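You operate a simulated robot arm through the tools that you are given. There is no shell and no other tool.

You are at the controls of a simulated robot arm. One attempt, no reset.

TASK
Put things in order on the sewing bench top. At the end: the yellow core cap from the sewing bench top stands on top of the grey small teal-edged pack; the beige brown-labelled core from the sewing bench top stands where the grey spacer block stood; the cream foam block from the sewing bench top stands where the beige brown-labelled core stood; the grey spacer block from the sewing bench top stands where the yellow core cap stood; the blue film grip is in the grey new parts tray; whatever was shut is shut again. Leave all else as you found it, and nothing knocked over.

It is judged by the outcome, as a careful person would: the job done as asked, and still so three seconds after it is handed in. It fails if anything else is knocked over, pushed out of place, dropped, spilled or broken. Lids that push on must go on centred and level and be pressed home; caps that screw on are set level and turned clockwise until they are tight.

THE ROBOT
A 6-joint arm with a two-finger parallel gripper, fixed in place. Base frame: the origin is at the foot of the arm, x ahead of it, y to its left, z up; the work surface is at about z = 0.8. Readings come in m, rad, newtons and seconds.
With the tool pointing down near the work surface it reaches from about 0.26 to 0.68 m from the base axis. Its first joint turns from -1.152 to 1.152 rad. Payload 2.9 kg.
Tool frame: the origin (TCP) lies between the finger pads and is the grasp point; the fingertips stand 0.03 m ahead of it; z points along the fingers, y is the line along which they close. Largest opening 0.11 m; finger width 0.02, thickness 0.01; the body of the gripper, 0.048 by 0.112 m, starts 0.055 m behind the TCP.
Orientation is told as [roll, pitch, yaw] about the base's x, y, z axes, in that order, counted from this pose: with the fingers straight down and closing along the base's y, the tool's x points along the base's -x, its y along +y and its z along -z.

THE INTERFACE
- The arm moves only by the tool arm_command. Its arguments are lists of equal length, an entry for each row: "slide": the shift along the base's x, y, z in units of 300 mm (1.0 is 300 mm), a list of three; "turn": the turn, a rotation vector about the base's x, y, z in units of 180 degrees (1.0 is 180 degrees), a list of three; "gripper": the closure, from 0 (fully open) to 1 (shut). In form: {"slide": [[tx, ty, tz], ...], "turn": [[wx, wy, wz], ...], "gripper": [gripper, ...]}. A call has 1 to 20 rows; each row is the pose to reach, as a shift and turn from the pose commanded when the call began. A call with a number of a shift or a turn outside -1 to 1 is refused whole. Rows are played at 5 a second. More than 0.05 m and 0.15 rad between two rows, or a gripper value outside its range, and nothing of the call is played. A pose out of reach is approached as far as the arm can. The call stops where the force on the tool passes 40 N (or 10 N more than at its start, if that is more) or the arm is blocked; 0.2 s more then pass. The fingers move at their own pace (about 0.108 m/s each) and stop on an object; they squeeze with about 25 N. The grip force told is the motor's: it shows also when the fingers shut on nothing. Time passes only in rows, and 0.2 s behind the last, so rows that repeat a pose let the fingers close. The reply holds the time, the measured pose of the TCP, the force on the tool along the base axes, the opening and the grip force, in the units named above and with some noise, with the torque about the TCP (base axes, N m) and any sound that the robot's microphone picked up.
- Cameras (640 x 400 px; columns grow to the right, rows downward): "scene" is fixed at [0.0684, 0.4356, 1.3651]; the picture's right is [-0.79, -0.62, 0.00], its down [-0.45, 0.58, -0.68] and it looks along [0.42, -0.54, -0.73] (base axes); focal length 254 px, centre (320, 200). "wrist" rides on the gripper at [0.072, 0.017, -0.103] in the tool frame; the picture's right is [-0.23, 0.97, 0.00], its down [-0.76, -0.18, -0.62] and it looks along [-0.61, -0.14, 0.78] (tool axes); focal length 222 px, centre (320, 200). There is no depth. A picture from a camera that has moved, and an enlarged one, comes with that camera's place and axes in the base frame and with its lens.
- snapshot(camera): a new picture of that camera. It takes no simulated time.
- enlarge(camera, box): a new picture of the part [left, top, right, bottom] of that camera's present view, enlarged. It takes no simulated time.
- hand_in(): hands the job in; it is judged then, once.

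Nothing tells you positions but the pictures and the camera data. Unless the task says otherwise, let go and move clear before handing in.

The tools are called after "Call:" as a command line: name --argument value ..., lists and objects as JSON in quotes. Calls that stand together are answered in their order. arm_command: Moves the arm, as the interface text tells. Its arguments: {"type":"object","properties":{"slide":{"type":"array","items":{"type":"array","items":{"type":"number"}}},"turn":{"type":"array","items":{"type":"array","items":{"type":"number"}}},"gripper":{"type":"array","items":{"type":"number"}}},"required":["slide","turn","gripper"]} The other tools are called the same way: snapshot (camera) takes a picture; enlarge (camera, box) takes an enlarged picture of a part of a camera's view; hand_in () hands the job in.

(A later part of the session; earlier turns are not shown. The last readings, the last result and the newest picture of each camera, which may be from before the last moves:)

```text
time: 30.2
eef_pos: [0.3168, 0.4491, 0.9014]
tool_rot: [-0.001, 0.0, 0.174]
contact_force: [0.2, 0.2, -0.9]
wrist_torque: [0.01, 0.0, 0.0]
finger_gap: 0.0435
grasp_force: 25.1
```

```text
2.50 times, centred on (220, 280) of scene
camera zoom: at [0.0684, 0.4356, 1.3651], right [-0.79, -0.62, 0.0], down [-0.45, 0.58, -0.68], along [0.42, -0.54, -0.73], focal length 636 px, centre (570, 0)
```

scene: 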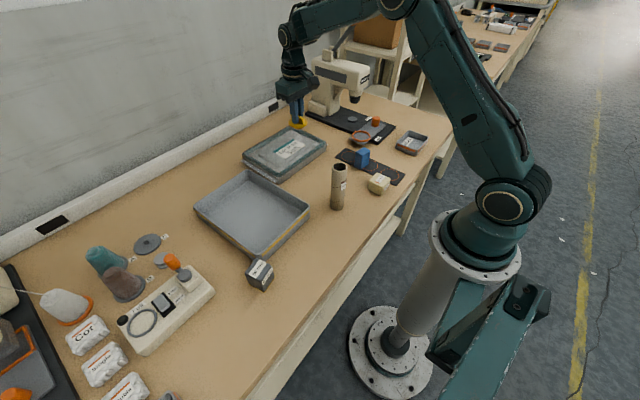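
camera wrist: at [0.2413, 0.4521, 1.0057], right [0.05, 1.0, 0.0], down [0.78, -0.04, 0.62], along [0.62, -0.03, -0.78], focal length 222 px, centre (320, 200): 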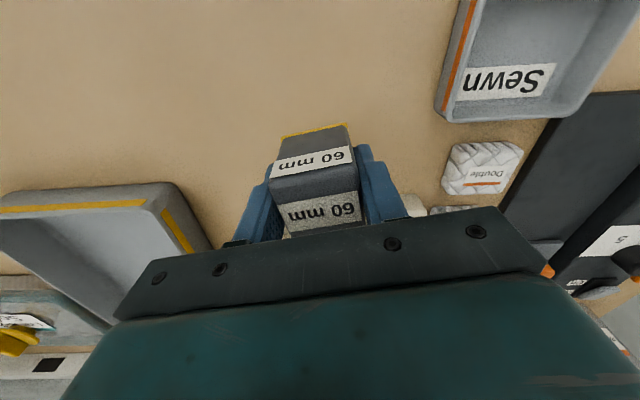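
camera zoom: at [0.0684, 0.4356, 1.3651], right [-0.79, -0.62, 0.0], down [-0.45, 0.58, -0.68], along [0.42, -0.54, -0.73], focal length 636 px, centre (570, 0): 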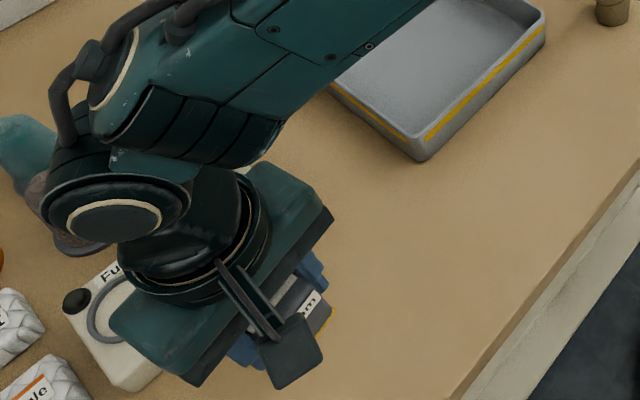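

The block is over the target spot. I'll lower it to the table and check for contact.

Call:
arm_command --slide '[[0, 0, -0.08], [0, 0, -0.15], [0, 0, -0.185], [0, 0, -0.195], [0, 0, -0.195]]' --turn '[[0, 0, 0], [0, 0, 0], [0, 0, 0], [0, 0, 0], [0, 0, 0]]' --gripper '[1, 1, 1, 1, 1]'

```text
time: 31.4
eef_pos: [0.3166, 0.4488, 0.8432]
tool_rot: [-0.002, 0.001, 0.174]
contact_force: [0.0, 0.2, -1.4]
wrist_torque: [-0.01, 0.02, 0.01]
finger_gap: 0.0437
grasp_force: 24.8
```

Call:
arm_command --slide '[[0, 0, -0.003], [0, 0, -0.006], [0, 0, -0.006]]' --turn '[[0, 0, 0], [0, 0, 0], [0, 0, 0]]' --gripper '[1, 1, 1]'

```text
time: 32.2
eef_pos: [0.3163, 0.4488, 0.8412]
tool_rot: [-0.003, -0.002, 0.174]
contact_force: [-0.5, -0.8, 4.2]
wrist_torque: [0.06, 0.04, 0.01]
finger_gap: 0.0435
grasp_force: 24.8
```

The block touches the table (4 N). I'll open and lift clear.

Call:
arm_command --slide '[[0, 0, 0], [0, 0, 0], [0, 0, 0], [0, 0, 0.05], [0, 0, 0.15], [0, 0, 0.27], [0, 0, 0.4], [0, 0, 0.5], [0, 0, 0.5]]' --turn '[[0, 0, 0], [0, 0, 0], [0, 0, 0], [0, 0, 0], [0, 0, 0], [0, 0, 0], [0, 0, 0], [0, 0, 0], [0, 0, 0]]' --gripper '[0.5, 0.35, 0.35, 0.35, 0.35, 0.35, 0.35, 0.35, 0.35]'

Call:
snapshot --camera "wrist"

Call:
snapshot --camera "scene"

```text
time: 34.2
eef_pos: [0.3164, 0.4491, 0.9918]
tool_rot: [-0.002, -0.001, 0.173]
contact_force: [-0.3, 0.1, -0.1]
wrist_torque: [-0.01, -0.02, -0.03]
finger_gap: 0.0715
grasp_force: 0.0
```

```text
taken
camera wrist: at [0.2414, 0.4515, 1.0955], right [0.05, 1.0, 0.0], down [0.78, -0.04, 0.62], along [0.62, -0.03, -0.78], focal length 222 px, centre (320, 200)
```

wrist: 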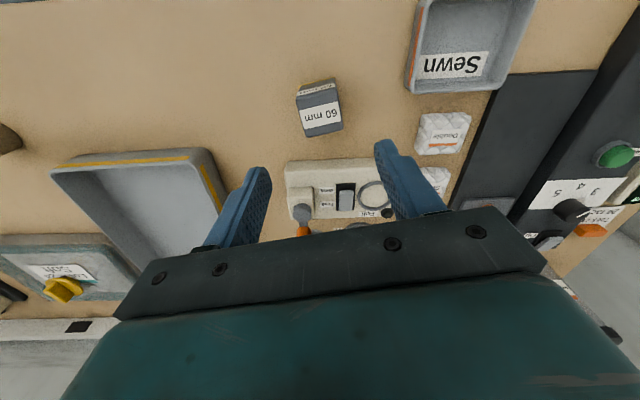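

```text
taken
```

scene: 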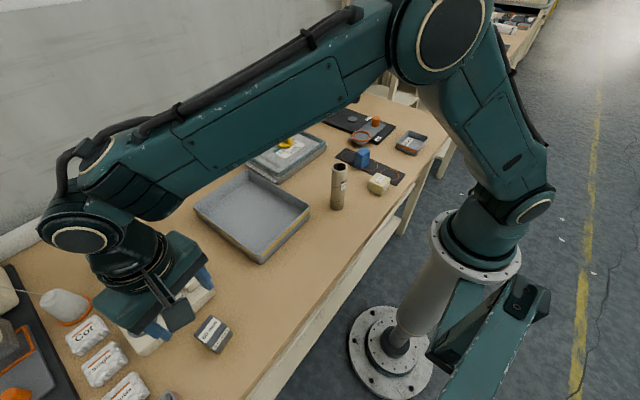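

The spacer now stands upright at the cap's old spot. Next I'll raise the arm, straighten the yaw and hover above the core.

Call:
arm_command --slide '[[0, 0, 0.1], [0.005, -0.1, 0.2], [0.01, -0.22, 0.233], [0.02, -0.36, 0.233], [0.03, -0.5, 0.233], [0.04, -0.65, 0.233], [0.043, -0.8, 0.233]]' --turn '[[0, 0, 0], [0, 0, -0.02], [0, 0, -0.04], [0, 0, -0.0556], [0, 0, -0.0556], [0, 0, -0.0556], [0.0006, 0, -0.0556]]' --gripper '[0.35, 0.35, 0.35, 0.35, 0.35, 0.35, 0.35]'

Call:
arm_command --slide '[[0.01, -0.14, 0.05], [0.02, -0.28, 0.1], [0.03, -0.42, 0.1], [0.04, -0.56, 0.1], [0.043, -0.677, 0.1], [0.043, -0.677, 0.1]]' --turn '[[0, 0, 0], [0, 0, 0], [0, 0, 0], [0, 0, 0], [0, 0, 0], [0, 0, 0]]' --gripper '[0.3, 0.3, 0.3, 0.3, 0.3, 0.3]'

Call:
snapshot --camera "wrist"

Call:
enlarge --camera "scene" --box '[290, 140, 390, 220]'

Call:
enlarge --camera "scene" --box '[120, 240, 320, 380]'

```text
time: 35.9
eef_pos: [0.331, 0.2064, 1.0612]
tool_rot: [0.001, -0.001, 0.002]
contact_force: [-0.9, 0.7, -0.6]
wrist_torque: [-0.03, -0.02, 0.0]
finger_gap: 0.0716
grasp_force: 0.1
```

```text
time: 37.2
eef_pos: [0.3451, 0.0048, 1.0914]
tool_rot: [0.0, -0.001, 0.0]
contact_force: [-0.4, -0.4, 0.5]
wrist_torque: [0.01, 0.03, -0.05]
finger_gap: 0.077
grasp_force: 0.0
```

```text
taken
camera wrist: at [0.2714, 0.0199, 1.1948], right [0.23, 0.97, 0.0], down [0.76, -0.18, 0.62], along [0.61, -0.14, -0.78], focal length 222 px, centre (320, 200)
```

wrist: 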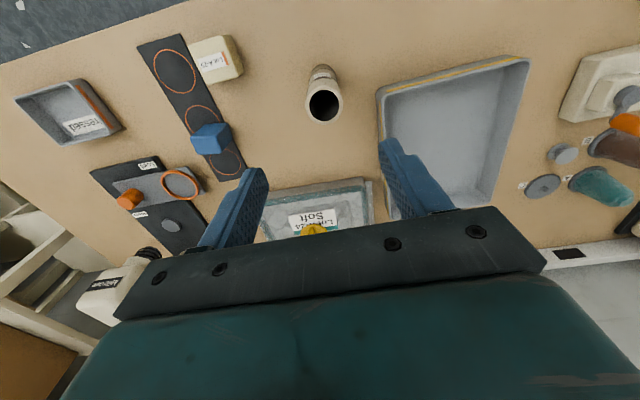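

```text
5.00 times, centred on (340, 180) of scene
camera zoom: at [0.0684, 0.4356, 1.3651], right [-0.79, -0.62, 0.0], down [-0.45, 0.58, -0.68], along [0.42, -0.54, -0.73], focal length 1272 px, centre (220, 300)
```

zoom: 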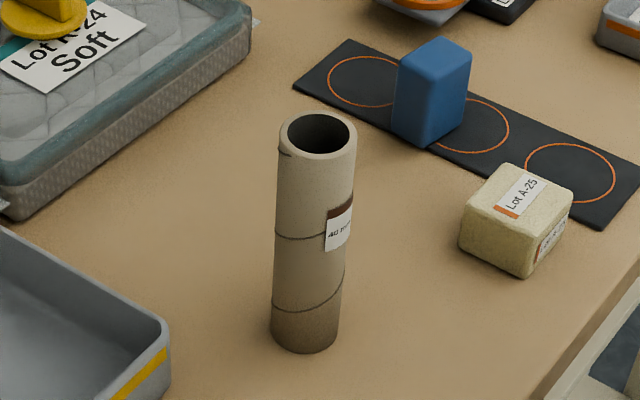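

```text
2.86 times, centred on (220, 310) of scene
camera zoom: at [0.0684, 0.4356, 1.3651], right [-0.79, -0.62, 0.0], down [-0.45, 0.58, -0.68], along [0.42, -0.54, -0.73], focal length 727 px, centre (606, -114)
```

zoom: 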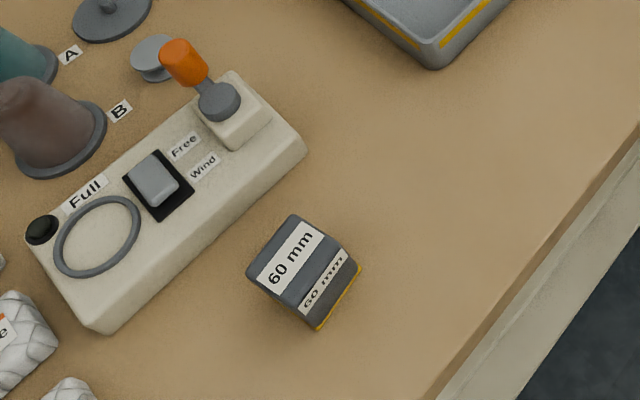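

The core's centre is about (0.340, 0.007) and its top near z 0.95. I'll descend around its upper part, stopping to check halfway.

Call:
arm_command --slide '[[-0.017, 0.007, -0.06], [-0.017, 0.007, -0.14], [-0.017, 0.007, -0.22], [-0.017, 0.007, -0.3], [-0.017, 0.007, -0.36], [-0.017, 0.007, -0.36]]' --turn '[[0, 0, 0], [0, 0, 0], [0, 0, 0], [0, 0, 0], [0, 0, 0], [0, 0, 0]]' --gripper '[0.3, 0.3, 0.3, 0.3, 0.3, 0.3]'

Call:
snapshot --camera "wrist"

Call:
enlarge --camera "scene" --box '[270, 110, 410, 220]'

```text
time: 38.6
eef_pos: [0.3366, 0.0088, 0.9815]
tool_rot: [0.0, -0.001, 0.0]
contact_force: [-0.3, -1.7, 0.0]
wrist_torque: [-0.02, 0.04, 0.0]
finger_gap: 0.0772
grasp_force: 0.2
```

```text
taken
camera wrist: at [0.2633, 0.0241, 1.0853], right [0.23, 0.97, 0.0], down [0.76, -0.18, 0.62], along [0.61, -0.14, -0.78], focal length 222 px, centre (320, 200)
```

wrist: 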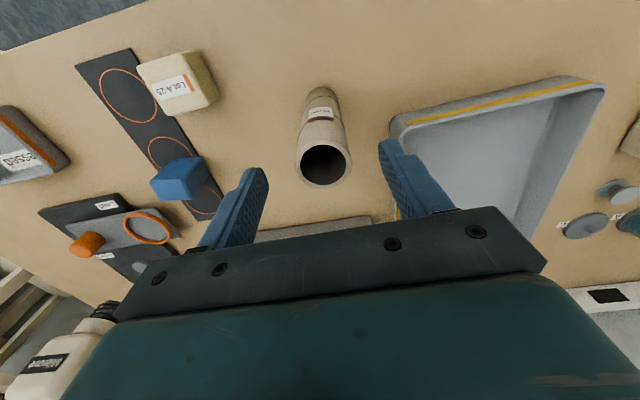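

```text
3.64 times, centred on (340, 165) of scene
camera zoom: at [0.0684, 0.4356, 1.3651], right [-0.79, -0.62, 0.0], down [-0.45, 0.58, -0.68], along [0.42, -0.54, -0.73], focal length 925 px, centre (247, 327)
```

zoom: 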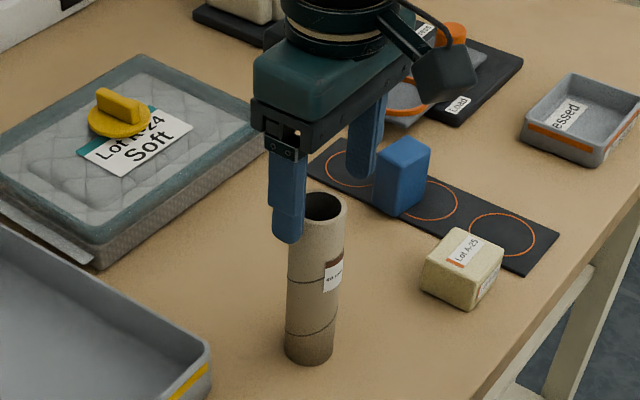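

The core is centred between the fingers. I'll go down the rest of the way and close gently.

Call:
arm_command --slide '[[0.006, 0.006, -0.06], [0.006, 0.006, -0.13], [0.006, 0.006, -0.2], [0.006, 0.006, -0.233], [0.006, 0.006, -0.233], [0.006, 0.006, -0.233], [0.006, 0.006, -0.233], [0.006, 0.006, -0.233]]' --turn '[[0, 0, 0], [0, 0, 0], [0, 0, 0], [0, 0, 0], [0, 0, 0], [0, 0, 0], [0, 0, 0], [0, 0, 0]]' --gripper '[0.3, 0.3, 0.3, 0.3, 0.5, 0.65, 1, 1]'

Call:
snapshot --camera "wrist"

Call:
enlarge --camera "scene" --box '[270, 110, 410, 220]'

```text
time: 40.5
eef_pos: [0.3384, 0.0096, 0.9143]
tool_rot: [0.001, 0.0, -0.001]
contact_force: [-1.3, 0.1, 0.6]
wrist_torque: [-0.03, 0.0, 0.0]
finger_gap: 0.0392
grasp_force: 25.2
```

```text
taken
camera wrist: at [0.2652, 0.0249, 1.0171], right [0.23, 0.97, 0.0], down [0.76, -0.18, 0.62], along [0.61, -0.14, -0.78], focal length 222 px, centre (320, 200)
```

wrist: 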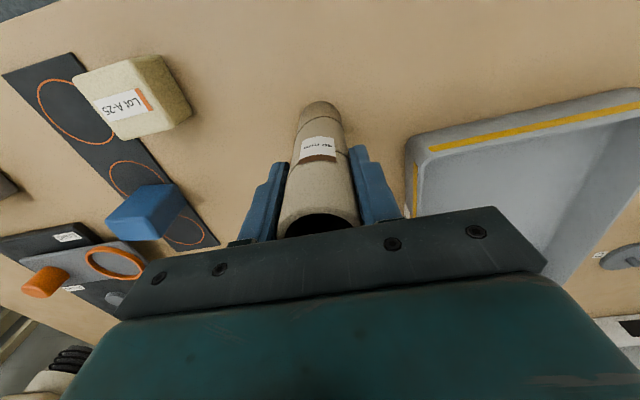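

```text
3.64 times, centred on (340, 165) of scene
camera zoom: at [0.0684, 0.4356, 1.3651], right [-0.79, -0.62, 0.0], down [-0.45, 0.58, -0.68], along [0.42, -0.54, -0.73], focal length 925 px, centre (247, 327)
```

zoom: 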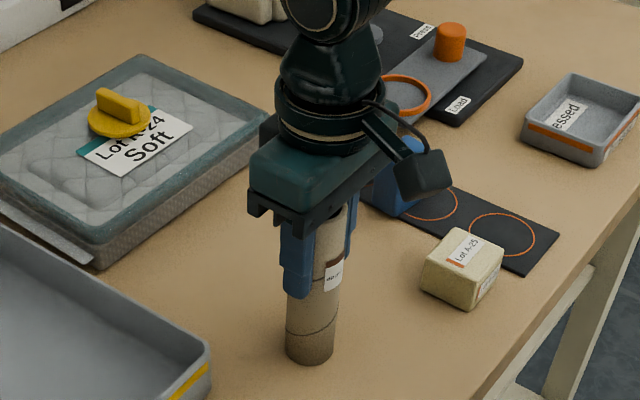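

The core is held (39 mm). I'll lift it 10 cm and carry it over to where the spacer stood, about (0.343, 0.306).

Call:
arm_command --slide '[[0, 0, 0.05], [0, 0, 0.13], [0, 0, 0.22], [0, 0, 0.3], [0, 0.06, 0.33], [0.003, 0.17, 0.33], [0.005, 0.29, 0.33], [0.007, 0.41, 0.33], [0.009, 0.53, 0.33], [0.01, 0.65, 0.33], [0.012, 0.77, 0.33], [0.013, 0.88, 0.33], [0.013, 0.96, 0.33], [0.013, 0.99, 0.33], [0.013, 0.99, 0.25], [0.013, 0.99, 0.17], [0.013, 0.99, 0.1], [0.013, 0.99, 0.1]]' --turn '[[0, 0, 0], [0, 0, 0], [0, 0, 0], [0, 0, 0], [0, 0, 0], [0, 0, 0], [0, 0, 0], [0, 0, 0], [0, 0, 0], [0, 0, 0], [0, 0, 0], [0, 0, 0], [0, 0, 0], [0, 0, 0], [0, 0, 0], [0, 0, 0], [0, 0, 0], [0, 0, 0]]' --gripper '[1, 1, 1, 1, 1, 1, 1, 1, 1, 1, 1, 1, 1, 1, 1, 1, 1, 1]'

Call:
snapshot --camera "wrist"

Call:
enlarge --camera "scene" --box '[180, 180, 340, 300]'

```text
time: 44.2
eef_pos: [0.3421, 0.3071, 0.942]
tool_rot: [0.0, 0.0, -0.001]
contact_force: [0.2, -0.7, -0.4]
wrist_torque: [0.02, 0.05, 0.01]
finger_gap: 0.0389
grasp_force: 24.7
```

```text
taken
camera wrist: at [0.269, 0.3226, 1.0459], right [0.23, 0.97, 0.0], down [0.76, -0.18, 0.62], along [0.61, -0.14, -0.78], focal length 222 px, centre (320, 200)
```

wrist: 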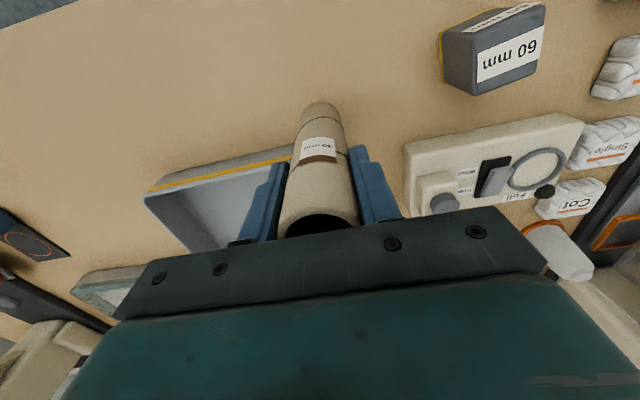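

```text
3.33 times, centred on (260, 240) of scene
camera zoom: at [0.0684, 0.4356, 1.3651], right [-0.79, -0.62, 0.0], down [-0.45, 0.58, -0.68], along [0.42, -0.54, -0.73], focal length 848 px, centre (520, 67)
```

zoom: 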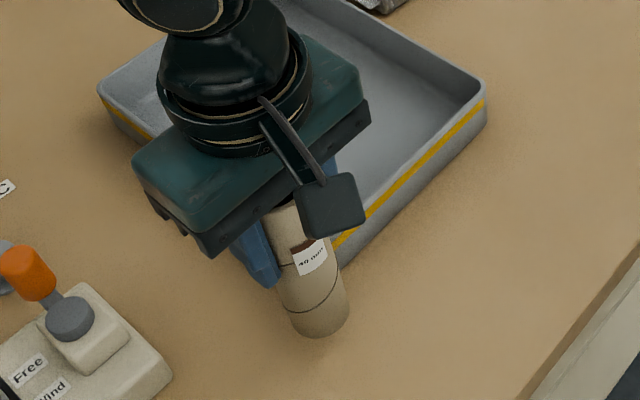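

The core hangs upright over the spot, 28 mm above the table. I'll lower most of the way, then in small steps.

Call:
arm_command --slide '[[0, 0, -0.04], [0, 0, -0.07], [0, 0, -0.09], [0, 0, -0.09]]' --turn '[[0, 0, 0], [0, 0, 0], [0, 0, 0], [0, 0, 0]]' --gripper '[1, 1, 1, 1]'

```text
time: 45.2
eef_pos: [0.3432, 0.3072, 0.9162]
tool_rot: [0.0, 0.001, 0.001]
contact_force: [0.6, 0.3, 0.1]
wrist_torque: [0.0, 0.0, 0.0]
finger_gap: 0.0391
grasp_force: 24.8
```

Call:
arm_command --slide '[[0, 0, -0.005], [0, 0, -0.008], [0, 0, -0.008]]' --turn '[[0, 0, 0], [0, 0, 0], [0, 0, 0]]' --gripper '[1, 1, 1]'

```text
time: 46.0
eef_pos: [0.3435, 0.3069, 0.914]
tool_rot: [0.0, 0.0, 0.0]
contact_force: [0.2, -0.3, -0.4]
wrist_torque: [0.01, -0.03, 0.01]
finger_gap: 0.0389
grasp_force: 25.0
```

Call:
arm_command --slide '[[0, 0, -0.003], [0, 0, -0.004], [0, 0, -0.004]]' --turn '[[0, 0, 0], [0, 0, 0], [0, 0, 0]]' --gripper '[1, 1, 1]'

```text
time: 46.9
eef_pos: [0.3429, 0.3065, 0.9131]
tool_rot: [0.001, -0.002, 0.001]
contact_force: [0.5, -0.8, 5.5]
wrist_torque: [0.01, 0.03, -0.02]
finger_gap: 0.0392
grasp_force: 25.4
```

The core's base touches the table (5.5 N). I'll open slowly and rise straight up.

Call:
arm_command --slide '[[0, 0, 0], [0, 0, 0], [0, 0, 0], [0, 0, 0], [0, 0, 0.08], [0, 0, 0.2], [0, 0, 0.33], [0, 0, 0.46], [0, 0, 0.5], [0, 0, 0.5]]' --turn '[[0, 0, 0], [0, 0, 0], [0, 0, 0], [0, 0, 0], [0, 0, 0], [0, 0, 0], [0, 0, 0], [0, 0, 0], [0, 0, 0], [0, 0, 0]]' --gripper '[0.6, 0.5, 0.35, 0.35, 0.35, 0.35, 0.35, 0.35, 0.35, 0.35]'

Call:
snapshot --camera "wrist"

Call:
snapshot --camera "scene"

```text
time: 49.0
eef_pos: [0.3407, 0.3048, 1.0647]
tool_rot: [0.001, -0.001, 0.0]
contact_force: [0.0, 0.6, -0.2]
wrist_torque: [0.03, 0.03, -0.02]
finger_gap: 0.0717
grasp_force: 0.0
```

```text
taken
camera wrist: at [0.2681, 0.3209, 1.1669], right [0.23, 0.97, 0.0], down [0.76, -0.18, 0.62], along [0.61, -0.14, -0.78], focal length 222 px, centre (320, 200)
```

wrist: 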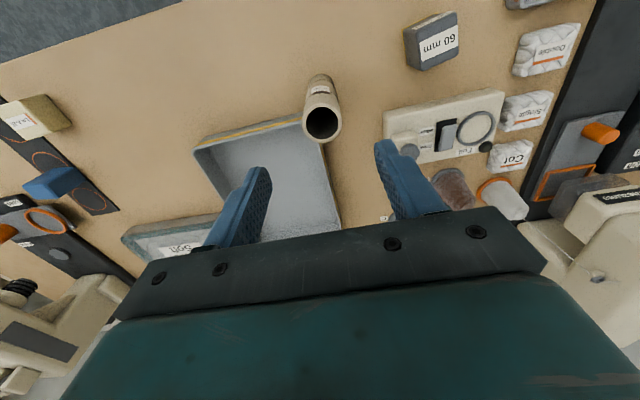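

```text
taken
```

scene: 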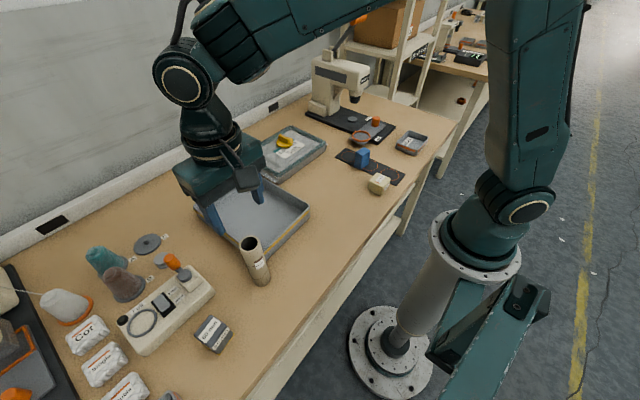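

The core stands upright in the spacer's old place. Next is the cream foam block at about (0.284, -0.139); I'll hover over it.

Call:
arm_command --slide '[[0, -0.08, 0], [-0.01, -0.2, 0], [-0.03, -0.34, 0], [-0.05, -0.48, 0], [-0.07, -0.62, 0], [-0.1, -0.76, 0]]' --turn '[[0, 0, 0], [0, 0, 0], [0, 0, 0], [0, 0, 0], [0, 0, 0], [0, 0, 0]]' --gripper '[0.3, 0.3, 0.3, 0.3, 0.3, 0.3]'

Call:
arm_command --slide '[[-0.01, -0.12, -0.02], [-0.03, -0.25, -0.06], [-0.05, -0.38, -0.12], [-0.07, -0.51, -0.18], [-0.085, -0.63, -0.24], [-0.093, -0.725, -0.28], [-0.093, -0.725, -0.28]]' --turn '[[0, 0, 0], [0, 0, 0], [0, 0, 0], [0, 0, 0], [0, 0, 0], [0, 0, 0], [0, 0, 0]]' --gripper '[0.3, 0.3, 0.3, 0.3, 0.3, 0.3, 0.3]'

Call:
snapshot --camera "wrist"

Call:
enlarge --camera "scene" --box '[320, 120, 440, 210]'

Call:
enlarge --camera "scene" --box '[120, 200, 340, 380]'

```text
time: 50.5
eef_pos: [0.3115, 0.0794, 1.0607]
tool_rot: [0.0, -0.001, 0.002]
contact_force: [-0.1, 0.7, 0.5]
wrist_torque: [0.01, -0.01, 0.0]
finger_gap: 0.077
grasp_force: 0.0
```

```text
time: 52.0
eef_pos: [0.2827, -0.1396, 0.9777]
tool_rot: [0.0, -0.001, 0.002]
contact_force: [-0.7, -0.7, 0.9]
wrist_torque: [0.0, 0.0, -0.02]
finger_gap: 0.0773
grasp_force: 0.1
```

```text
taken
camera wrist: at [0.2107, -0.124, 1.0815], right [0.23, 0.97, 0.0], down [0.76, -0.18, 0.62], along [0.61, -0.14, -0.78], focal length 222 px, centre (320, 200)
```

wrist: 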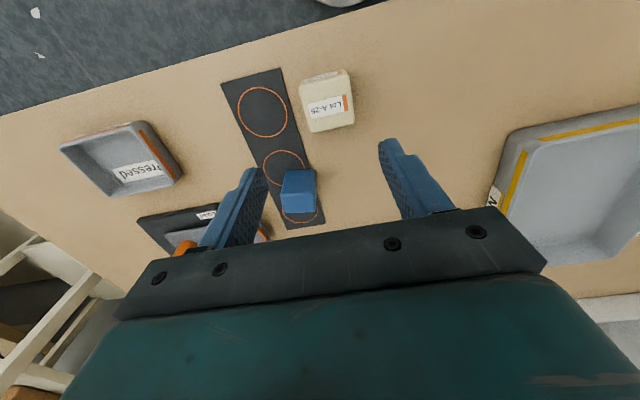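

```text
4.44 times, centred on (380, 165) of scene
camera zoom: at [0.0684, 0.4356, 1.3651], right [-0.79, -0.62, 0.0], down [-0.45, 0.58, -0.68], along [0.42, -0.54, -0.73], focal length 1130 px, centre (53, 356)
```

zoom: 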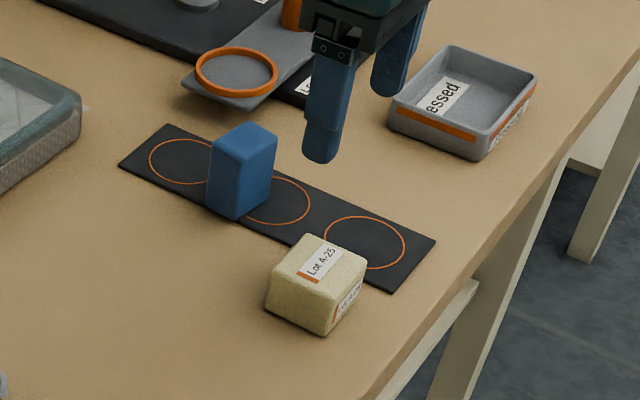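

```text
2.22 times, centred on (230, 290) of scene
camera zoom: at [0.0684, 0.4356, 1.3651], right [-0.79, -0.62, 0.0], down [-0.45, 0.58, -0.68], along [0.42, -0.54, -0.73], focal length 565 px, centre (520, 0)
```

zoom: 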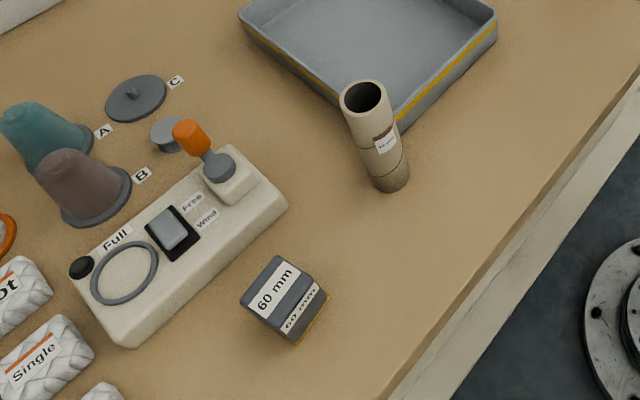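

Call:
enlarge --camera "wrist" --box '[260, 50, 400, 150]'

```text
4.00 times, centred on (330, 100) of wrist
camera zoom: at [0.2107, -0.124, 1.0815], right [0.23, 0.97, 0.0], down [0.76, -0.18, 0.62], along [0.61, -0.14, -0.78], focal length 888 px, centre (280, 600)
```

zoom: 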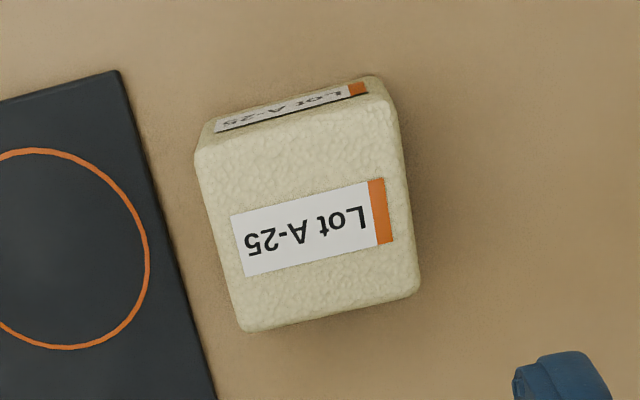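

The foam block is axis-aligned, centre (0.280, -0.131), about 46×50 mm, top near z 0.84. I'll centre over it and descend to just above for a check.

Call:
arm_command --slide '[[-0.005, 0.015, -0.06], [-0.009, 0.029, -0.14], [-0.009, 0.029, -0.22], [-0.009, 0.029, -0.28], [-0.009, 0.029, -0.28]]' --turn '[[0, 0, 0], [0, 0, 0], [0, 0, 0], [0, 0, 0], [0, 0, 0]]' --gripper '[0.35, 0.35, 0.35, 0.35, 0.35]'

Call:
snapshot --camera "wrist"

Call:
enlarge --camera "scene" --box '[320, 120, 440, 210]'

```text
time: 53.2
eef_pos: [0.2796, -0.1288, 0.8943]
tool_rot: [0.0, 0.0, 0.001]
contact_force: [-0.1, -0.4, 0.1]
wrist_torque: [0.02, 0.0, 0.02]
finger_gap: 0.0717
grasp_force: 0.1
```

```text
taken
camera wrist: at [0.207, -0.1136, 0.9985], right [0.23, 0.97, 0.0], down [0.76, -0.18, 0.62], along [0.61, -0.14, -0.78], focal length 222 px, centre (320, 200)
```

wrist: 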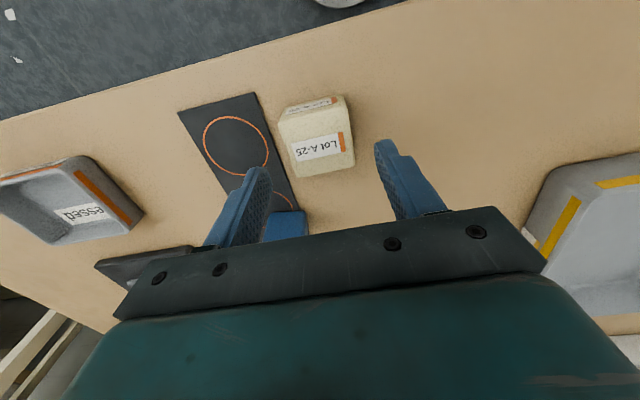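

```text
4.44 times, centred on (380, 165) of scene
camera zoom: at [0.0684, 0.4356, 1.3651], right [-0.79, -0.62, 0.0], down [-0.45, 0.58, -0.68], along [0.42, -0.54, -0.73], focal length 1130 px, centre (53, 356)
```

zoom: 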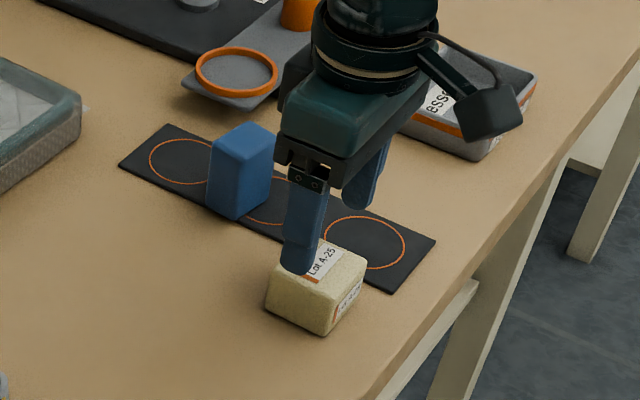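

The fingers straddle the foam well, so I'll descend, close on it, and check the grip.

Call:
arm_command --slide '[[-0.013, 0, -0.06], [-0.013, 0, -0.12], [-0.013, 0, -0.174], [-0.013, 0, -0.174], [-0.013, 0, -0.174], [-0.013, 0, -0.174], [-0.013, 0, -0.174]]' --turn '[[0, 0, 0], [0, 0, 0], [0, 0, 0], [0, 0, 0], [0, 0, 0], [0, 0, 0], [0, 0, 0]]' --gripper '[0.35, 0.35, 0.35, 0.5, 0.8, 1, 1]'

Call:
snapshot --camera "wrist"

```text
time: 54.9
eef_pos: [0.277, -0.1297, 0.8422]
tool_rot: [0.001, -0.001, 0.0]
contact_force: [0.0, 0.6, 0.4]
wrist_torque: [0.01, 0.0, 0.04]
finger_gap: 0.051
grasp_force: 25.4
```

```text
taken
camera wrist: at [0.2046, -0.1135, 0.9459], right [0.23, 0.97, 0.0], down [0.76, -0.18, 0.62], along [0.61, -0.14, -0.78], focal length 222 px, centre (320, 200)
```

wrist: 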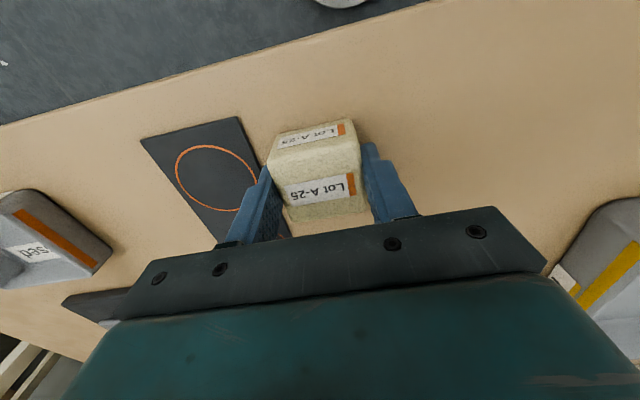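

The foam is gripped (51 mm). I'll lift and carry it to where the core stood, about (0.340, 0.007).

Call:
arm_command --slide '[[0, 0, 0.06], [0, 0, 0.15], [0, 0, 0.22], [0.03, 0.07, 0.24], [0.08, 0.17, 0.24], [0.13, 0.29, 0.24], [0.17, 0.38, 0.24], [0.2, 0.456, 0.24], [0.2, 0.456, 0.16], [0.2, 0.456, 0.08], [0.2, 0.456, 0.03], [0.2, 0.456, 0.015], [0.2, 0.456, 0.015]]' --turn '[[0, 0, 0], [0, 0, 0], [0, 0, 0], [0, 0, 0], [0, 0, 0], [0, 0, 0], [0, 0, 0], [0, 0, 0], [0, 0, 0], [0, 0, 0], [0, 0, 0], [0, 0, 0], [0, 0, 0]]' --gripper '[1, 1, 1, 1, 1, 1, 1, 1, 1, 1, 1, 1, 1]'

Call:
enlarge --camera "scene" --box '[270, 110, 410, 220]'

```text
time: 57.6
eef_pos: [0.3369, 0.0059, 0.8464]
tool_rot: [0.001, 0.0, -0.001]
contact_force: [0.0, -0.5, -0.2]
wrist_torque: [0.01, 0.04, -0.01]
finger_gap: 0.0507
grasp_force: 25.0
```

```text
3.64 times, centred on (340, 165) of scene
camera zoom: at [0.0684, 0.4356, 1.3651], right [-0.79, -0.62, 0.0], down [-0.45, 0.58, -0.68], along [0.42, -0.54, -0.73], focal length 925 px, centre (247, 327)
```

zoom: 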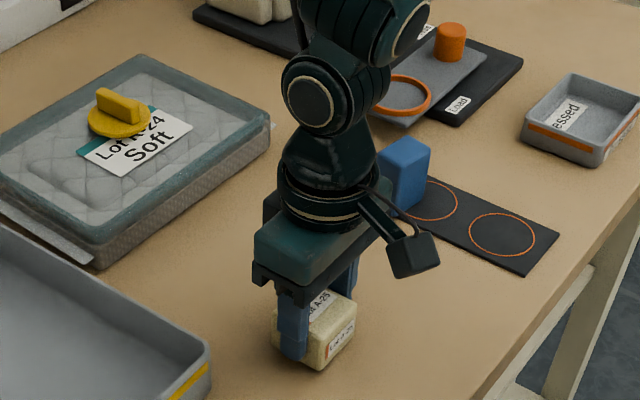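

Call:
arm_command --slide '[[0, 0, -0.006], [0, 0, -0.012], [0, 0, -0.012]]' --turn '[[0, 0, 0], [0, 0, 0], [0, 0, 0]]' --gripper '[1, 1, 1]'

```text
time: 58.5
eef_pos: [0.3366, 0.0063, 0.8439]
tool_rot: [0.001, 0.001, -0.001]
contact_force: [0.1, 0.1, -0.8]
wrist_torque: [0.0, 0.01, 0.02]
finger_gap: 0.0509
grasp_force: 24.7
```

Call:
arm_command --slide '[[0, 0, -0.003], [0, 0, -0.006], [0, 0, -0.006]]' --turn '[[0, 0, 0], [0, 0, 0], [0, 0, 0]]' --gripper '[1, 1, 1]'

```text
time: 59.2
eef_pos: [0.3375, 0.0063, 0.8424]
tool_rot: [0.001, 0.0, 0.0]
contact_force: [-0.6, 0.0, 2.5]
wrist_torque: [-0.05, -0.01, 0.01]
finger_gap: 0.0508
grasp_force: 25.3
```

The foam touches the table (2.5 N). I'll release and rise.

Call:
arm_command --slide '[[0, 0, 0], [0, 0, 0], [0, 0, 0], [0, 0, 0.05], [0, 0, 0.15], [0, 0, 0.27], [0, 0, 0.4], [0, 0, 0.5], [0, 0, 0.5]]' --turn '[[0, 0, 0], [0, 0, 0], [0, 0, 0], [0, 0, 0], [0, 0, 0], [0, 0, 0], [0, 0, 0], [0, 0, 0], [0, 0, 0]]' --gripper '[0.4, 0.33, 0.33, 0.33, 0.33, 0.33, 0.33, 0.33, 0.33]'

Call:
snapshot --camera "wrist"

Call:
enlarge --camera "scene" --box '[270, 110, 410, 220]'

```text
time: 61.2
eef_pos: [0.3376, 0.006, 0.9923]
tool_rot: [0.001, 0.0, 0.0]
contact_force: [-0.1, 0.2, -0.6]
wrist_torque: [0.02, 0.01, 0.01]
finger_gap: 0.0737
grasp_force: 0.1
```

```text
taken
camera wrist: at [0.2655, 0.021, 1.0965], right [0.23, 0.97, 0.0], down [0.76, -0.18, 0.62], along [0.61, -0.14, -0.78], focal length 222 px, centre (320, 200)
```

wrist: 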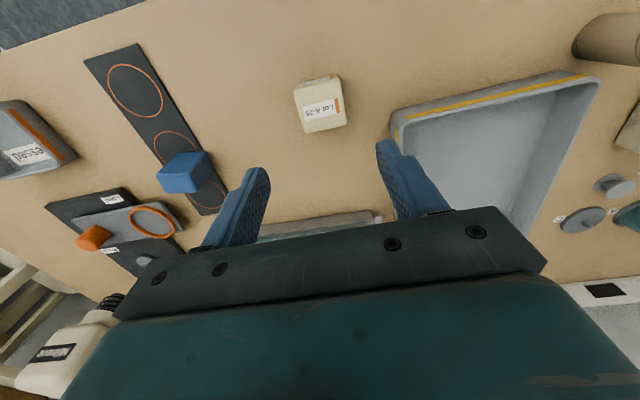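

```text
3.64 times, centred on (340, 165) of scene
camera zoom: at [0.0684, 0.4356, 1.3651], right [-0.79, -0.62, 0.0], down [-0.45, 0.58, -0.68], along [0.42, -0.54, -0.73], focal length 925 px, centre (247, 327)
```

zoom: 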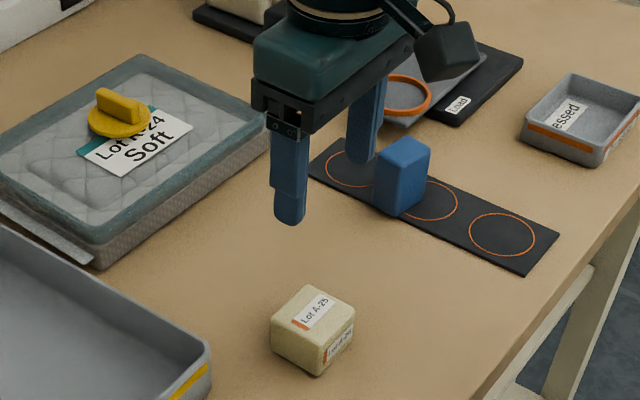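

The foam stands where the core was. Last is the blue grip at about (0.385, -0.20); I'll hover over it.

Call:
arm_command --slide '[[0.02, -0.1, 0.02], [0.05, -0.22, 0.02], [0.08, -0.34, 0.02], [0.11, -0.47, 0.02], [0.14, -0.6, 0.02], [0.157, -0.687, 0.02], [0.157, -0.687, 0.02]]' --turn '[[0, 0, 0], [0, 0, 0], [0, 0, 0], [0, 0, 0], [0, 0, 0], [0, 0, 0], [0, 0, 0]]' --gripper '[0.3, 0.3, 0.3, 0.3, 0.3, 0.3, 0.3]'

Call:
snapshot --camera "wrist"

Call:
enlarge --camera "wrist" --box '[250, 40, 390, 140]'

Call:
enlarge --camera "scene" --box '[320, 130, 420, 200]'

```text
time: 62.9
eef_pos: [0.3851, -0.2002, 0.9984]
tool_rot: [0.001, 0.0, 0.002]
contact_force: [-0.3, -0.7, 0.3]
wrist_torque: [0.03, 0.02, -0.03]
finger_gap: 0.0771
grasp_force: 0.1
```

```text
taken
camera wrist: at [0.3119, -0.1846, 1.1016], right [0.23, 0.97, 0.0], down [0.76, -0.18, 0.62], along [0.61, -0.14, -0.78], focal length 222 px, centre (320, 200)
```

wrist: 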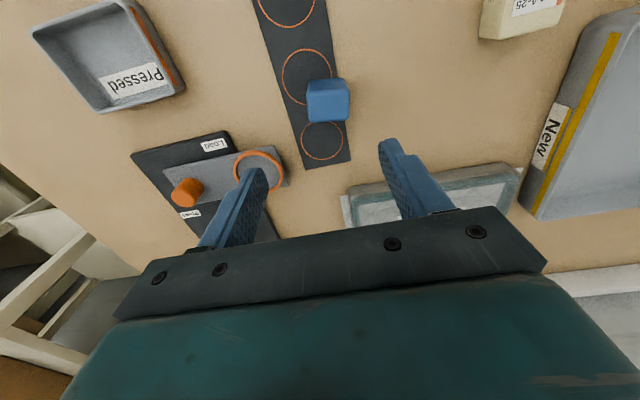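

```text
4.00 times, centred on (320, 90) of wrist
camera zoom: at [0.3119, -0.1846, 1.1016], right [0.23, 0.97, 0.0], down [0.76, -0.18, 0.62], along [0.61, -0.14, -0.78], focal length 888 px, centre (320, 640)
```

zoom: 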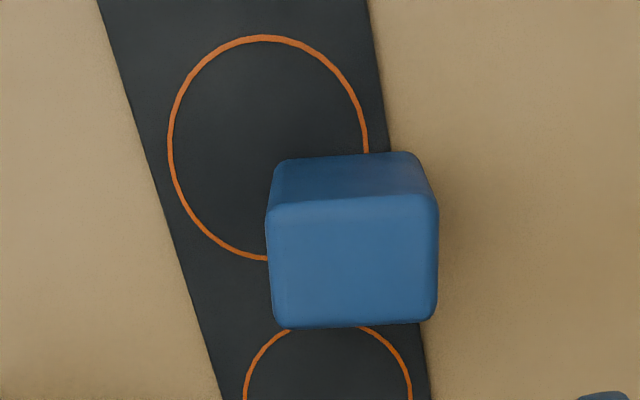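

```text
5.71 times, centred on (370, 165) of scene
camera zoom: at [0.0684, 0.4356, 1.3651], right [-0.79, -0.62, 0.0], down [-0.45, 0.58, -0.68], along [0.42, -0.54, -0.73], focal length 1454 px, centre (34, 400)
```

zoom: 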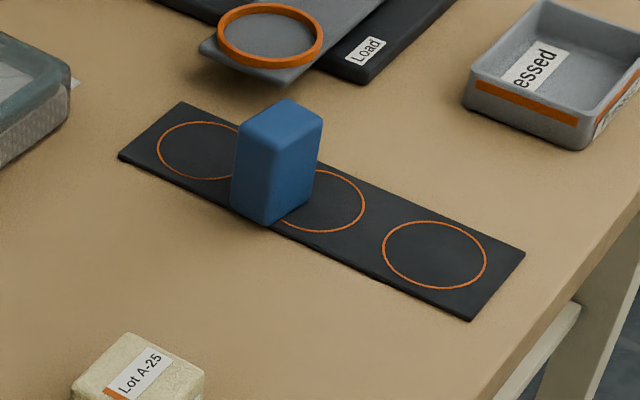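

The blue grip's centre is about (0.379, -0.191), 41×29 mm, rotated about -10°, with its top near z 0.865. I'll turn to match and lower to just above it.

Call:
arm_command --slide '[[-0.009, 0.016, -0.02], [-0.018, 0.032, -0.05], [-0.018, 0.032, -0.12], [-0.018, 0.032, -0.2], [-0.018, 0.032, -0.26], [-0.018, 0.032, -0.26]]' --turn '[[0, 0, -0.028], [0, 0, -0.0556], [0, 0, -0.0556], [0, 0, -0.0556], [0, 0, -0.0556], [0, 0, -0.0556]]' --gripper '[0.3, 0.3, 0.3, 0.3, 0.3, 0.3]'

Call:
snapshot --camera "wrist"

Call:
enlarge --camera "scene" --box '[320, 110, 420, 200]'

```text
time: 64.2
eef_pos: [0.3794, -0.1911, 0.9196]
tool_rot: [-0.001, 0.001, -0.175]
contact_force: [0.2, 0.2, 0.3]
wrist_torque: [-0.01, -0.01, 0.01]
finger_gap: 0.0772
grasp_force: 0.1
```

```text
taken
camera wrist: at [0.3096, -0.1624, 1.023], right [0.39, 0.92, 0.0], down [0.72, -0.31, 0.62], along [0.57, -0.24, -0.78], focal length 222 px, centre (320, 200)
```

wrist: 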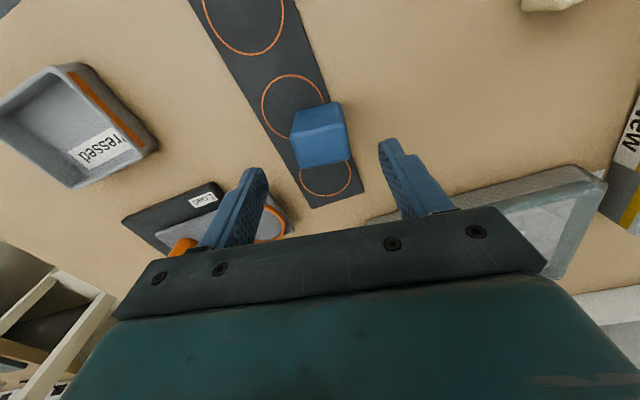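

```text
4.44 times, centred on (370, 155) of scene
camera zoom: at [0.0684, 0.4356, 1.3651], right [-0.79, -0.62, 0.0], down [-0.45, 0.58, -0.68], along [0.42, -0.54, -0.73], focal length 1130 px, centre (98, 400)
```

zoom: 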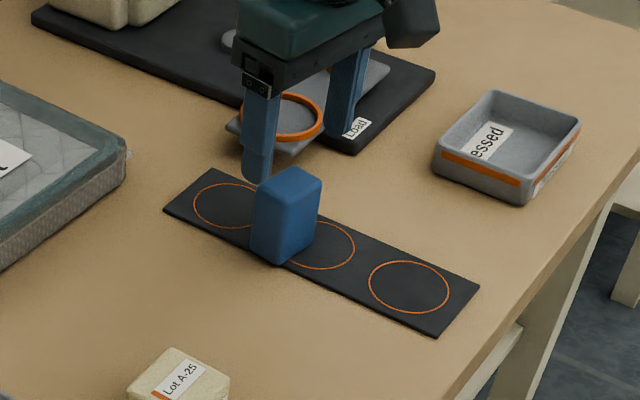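

The grip is centred between the fingers. I'll descend to z 0.85, close, and check.

Call:
arm_command --slide '[[0, 0, -0.07], [0, 0, -0.14], [0, 0, -0.2], [0, 0, -0.232], [0, 0, -0.232], [0, 0, -0.232], [0, 0, -0.232], [0, 0, -0.232]]' --turn '[[0, 0, 0], [0, 0, 0], [0, 0, 0], [0, 0, 0], [0, 0, 0], [0, 0, 0], [0, 0, 0], [0, 0, 0]]' --gripper '[0.3, 0.3, 0.3, 0.3, 0.5, 0.7, 1, 1]'

Call:
snapshot --camera "wrist"

Call:
enlarge --camera "scene" --box '[320, 110, 420, 200]'

```text
time: 66.0
eef_pos: [0.3793, -0.1898, 0.8519]
tool_rot: [0.003, 0.0, -0.174]
contact_force: [-0.3, 0.4, 0.1]
wrist_torque: [0.01, -0.03, 0.0]
finger_gap: 0.0432
grasp_force: 25.1
```

```text
taken
camera wrist: at [0.3101, -0.1623, 0.9547], right [0.39, 0.92, 0.0], down [0.72, -0.31, 0.62], along [0.57, -0.24, -0.78], focal length 222 px, centre (320, 200)
```

wrist: 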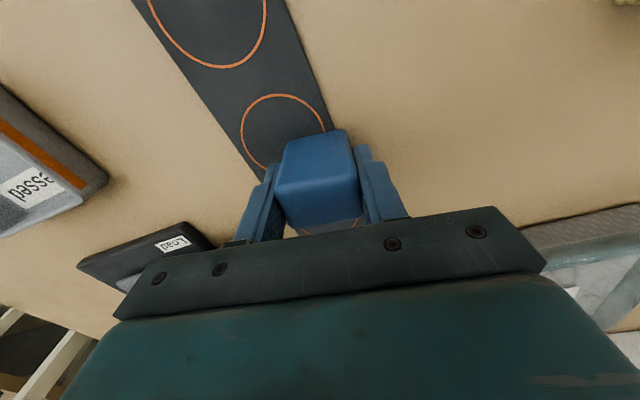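

```text
4.44 times, centred on (370, 155) of scene
camera zoom: at [0.0684, 0.4356, 1.3651], right [-0.79, -0.62, 0.0], down [-0.45, 0.58, -0.68], along [0.42, -0.54, -0.73], focal length 1130 px, centre (98, 400)
```

zoom: 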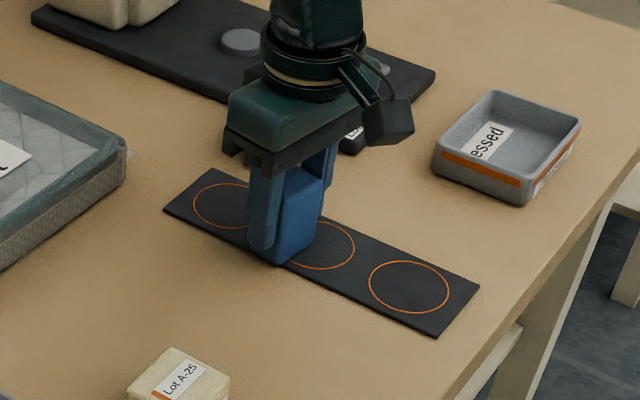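

The blue grip is held. I'll lift a small amount first and check that the strip beneath stays put.

Call:
arm_command --slide '[[0, 0, 0.02], [0, 0, 0.05], [0, 0, 0.1], [0, 0, 0.1]]' --turn '[[0, 0, 0], [0, 0, 0], [0, 0, 0], [0, 0, 0]]' --gripper '[1, 1, 1, 1]'

Call:
snapshot --camera "wrist"

Call:
enlarge --camera "scene" --box '[320, 110, 420, 200]'

```text
time: 67.0
eef_pos: [0.3793, -0.1904, 0.8805]
tool_rot: [0.001, -0.001, -0.174]
contact_force: [-0.1, 0.8, -0.4]
wrist_torque: [-0.02, -0.02, 0.0]
finger_gap: 0.0435
grasp_force: 24.5
```

```text
taken
camera wrist: at [0.3102, -0.1619, 0.9846], right [0.39, 0.92, 0.0], down [0.72, -0.31, 0.62], along [0.57, -0.24, -0.78], focal length 222 px, centre (320, 200)
```

wrist: 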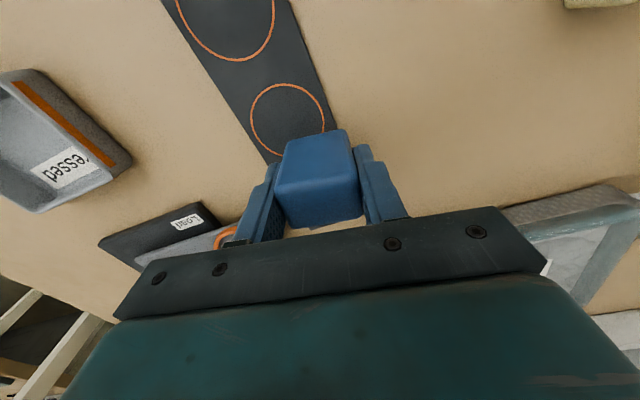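

```text
4.44 times, centred on (370, 155) of scene
camera zoom: at [0.0684, 0.4356, 1.3651], right [-0.79, -0.62, 0.0], down [-0.45, 0.58, -0.68], along [0.42, -0.54, -0.73], focal length 1130 px, centre (98, 400)
```

zoom: 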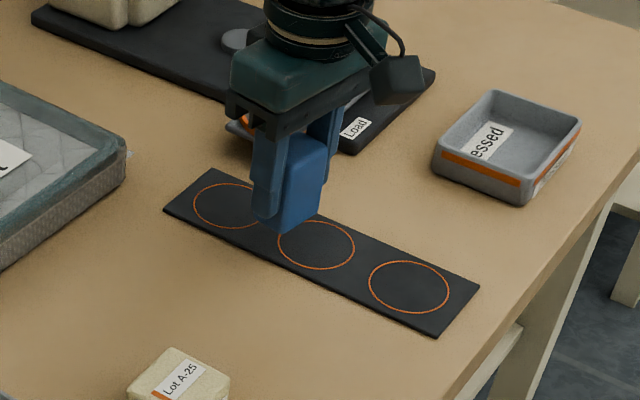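

The strip stays in place. I'll raise the grip and carry it toward the tray marked "New", centre about (0.49, 0.185).

Call:
arm_command --slide '[[0, 0, 0.08], [0, 0, 0.18], [0, 0.02, 0.28], [0.02, 0.12, 0.3], [0.05, 0.25, 0.3], [0.09, 0.38, 0.3], [0.13, 0.51, 0.3], [0.17, 0.64, 0.3], [0.21, 0.77, 0.3], [0.24, 0.88, 0.3], [0.26, 0.96, 0.3]]' --turn '[[0, 0, 0], [0, 0, 0], [0, 0, 0], [0, 0, 0], [0, 0, 0], [0, 0, 0], [0, 0, 0], [0, 0, 0], [0, 0, 0], [0, 0, 0], [0, 0, 0]]' --gripper '[1, 1, 1, 1, 1, 1, 1, 1, 1, 1, 1]'

Call:
arm_command --slide '[[0.03, 0.08, 0], [0.06, 0.18, 0], [0.09, 0.27, 0], [0.1, 0.29, 0], [0.1, 0.29, 0]]' --turn '[[0, 0, 0], [0, 0, 0.02], [0, 0, 0.04], [0, 0, 0.0556], [0, 0, 0.0556]]' --gripper '[1, 1, 1, 1, 1]'

Call:
snapshot --camera "wrist"

Call:
snapshot --camera "scene"

```text
time: 69.5
eef_pos: [0.4564, 0.1003, 0.9716]
tool_rot: [0.002, 0.0, -0.175]
contact_force: [-0.1, -0.2, -0.2]
wrist_torque: [0.01, 0.0, 0.01]
finger_gap: 0.0433
grasp_force: 24.6
```

```text
time: 70.7
eef_pos: [0.4881, 0.185, 0.9712]
tool_rot: [-0.001, -0.002, 0.002]
contact_force: [0.3, -0.5, -1.0]
wrist_torque: [-0.03, -0.02, 0.02]
finger_gap: 0.0433
grasp_force: 25.2
```

```text
taken
camera wrist: at [0.4144, 0.2005, 1.0743], right [0.23, 0.97, 0.0], down [0.76, -0.18, 0.62], along [0.61, -0.14, -0.78], focal length 222 px, centre (320, 200)
```

wrist: 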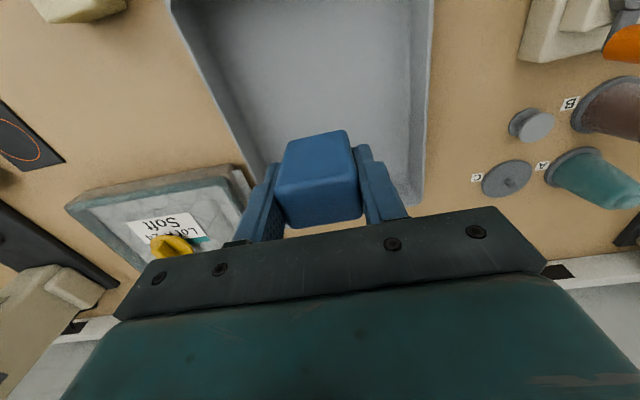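

```text
taken
```

scene: 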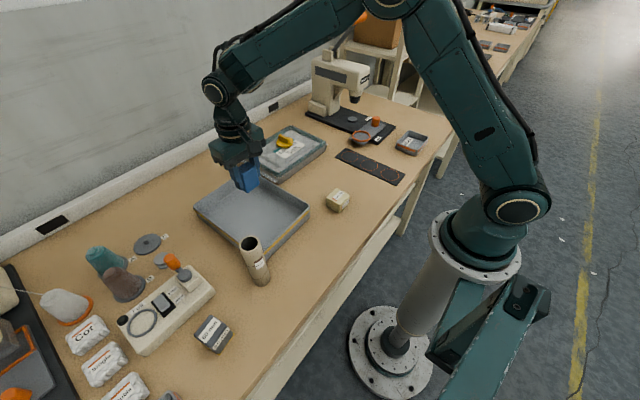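

The grip is over the middle of the tray. I'll lower it to just above the tray floor, then in small steps.

Call:
arm_command --slide '[[0, 0, -0.08], [0, 0, -0.16], [0, 0, -0.24], [0, 0, -0.31], [0, 0, -0.36], [0, 0, -0.36]]' --turn '[[0, 0, 0], [0, 0, 0], [0, 0, 0], [0, 0, 0], [0, 0, 0], [0, 0, 0]]' --gripper '[1, 1, 1, 1, 1, 1]'

Call:
enlarge --camera "scene" --box '[180, 130, 320, 270]'

```text
time: 72.0
eef_pos: [0.4878, 0.184, 0.8608]
tool_rot: [-0.001, 0.001, 0.0]
contact_force: [0.7, -0.5, -1.2]
wrist_torque: [-0.01, -0.05, -0.02]
finger_gap: 0.0432
grasp_force: 24.6
```

```text
2.86 times, centred on (250, 200) of scene
camera zoom: at [0.0684, 0.4356, 1.3651], right [-0.79, -0.62, 0.0], down [-0.45, 0.58, -0.68], along [0.42, -0.54, -0.73], focal length 727 px, centre (520, 200)
```

zoom: 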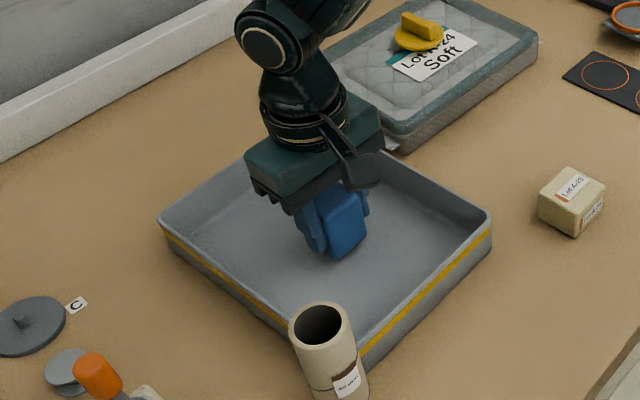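

Call:
arm_command --slide '[[0, 0, -0.008], [0, 0, -0.016], [0, 0, -0.016]]' --turn '[[0, 0, 0], [0, 0, 0], [0, 0, 0]]' --gripper '[1, 1, 1]'

```text
time: 72.8
eef_pos: [0.4872, 0.1858, 0.8586]
tool_rot: [0.0, 0.0, 0.001]
contact_force: [-0.7, -0.3, -0.7]
wrist_torque: [-0.02, 0.0, 0.01]
finger_gap: 0.0433
grasp_force: 24.8
```

Call:
arm_command --slide '[[0, 0, -0.004], [0, 0, -0.007], [0, 0, -0.007]]' --turn '[[0, 0, 0], [0, 0, 0], [0, 0, 0]]' --gripper '[1, 1, 1]'

```text
time: 73.7
eef_pos: [0.4888, 0.1857, 0.8553]
tool_rot: [0.0, 0.0, 0.0]
contact_force: [-0.9, 0.4, -0.3]
wrist_torque: [0.02, 0.02, 0.03]
finger_gap: 0.0431
grasp_force: 24.8
```

Call:
arm_command --slide '[[0, 0, -0.003], [0, 0, -0.005], [0, 0, -0.005]]' --turn '[[0, 0, 0], [0, 0, 0], [0, 0, 0]]' --gripper '[1, 1, 1]'

```text
time: 74.5
eef_pos: [0.4876, 0.1853, 0.8521]
tool_rot: [-0.001, 0.0, 0.0]
contact_force: [0.5, 0.5, 0.3]
wrist_torque: [0.04, -0.01, -0.01]
finger_gap: 0.0434
grasp_force: 25.2
```

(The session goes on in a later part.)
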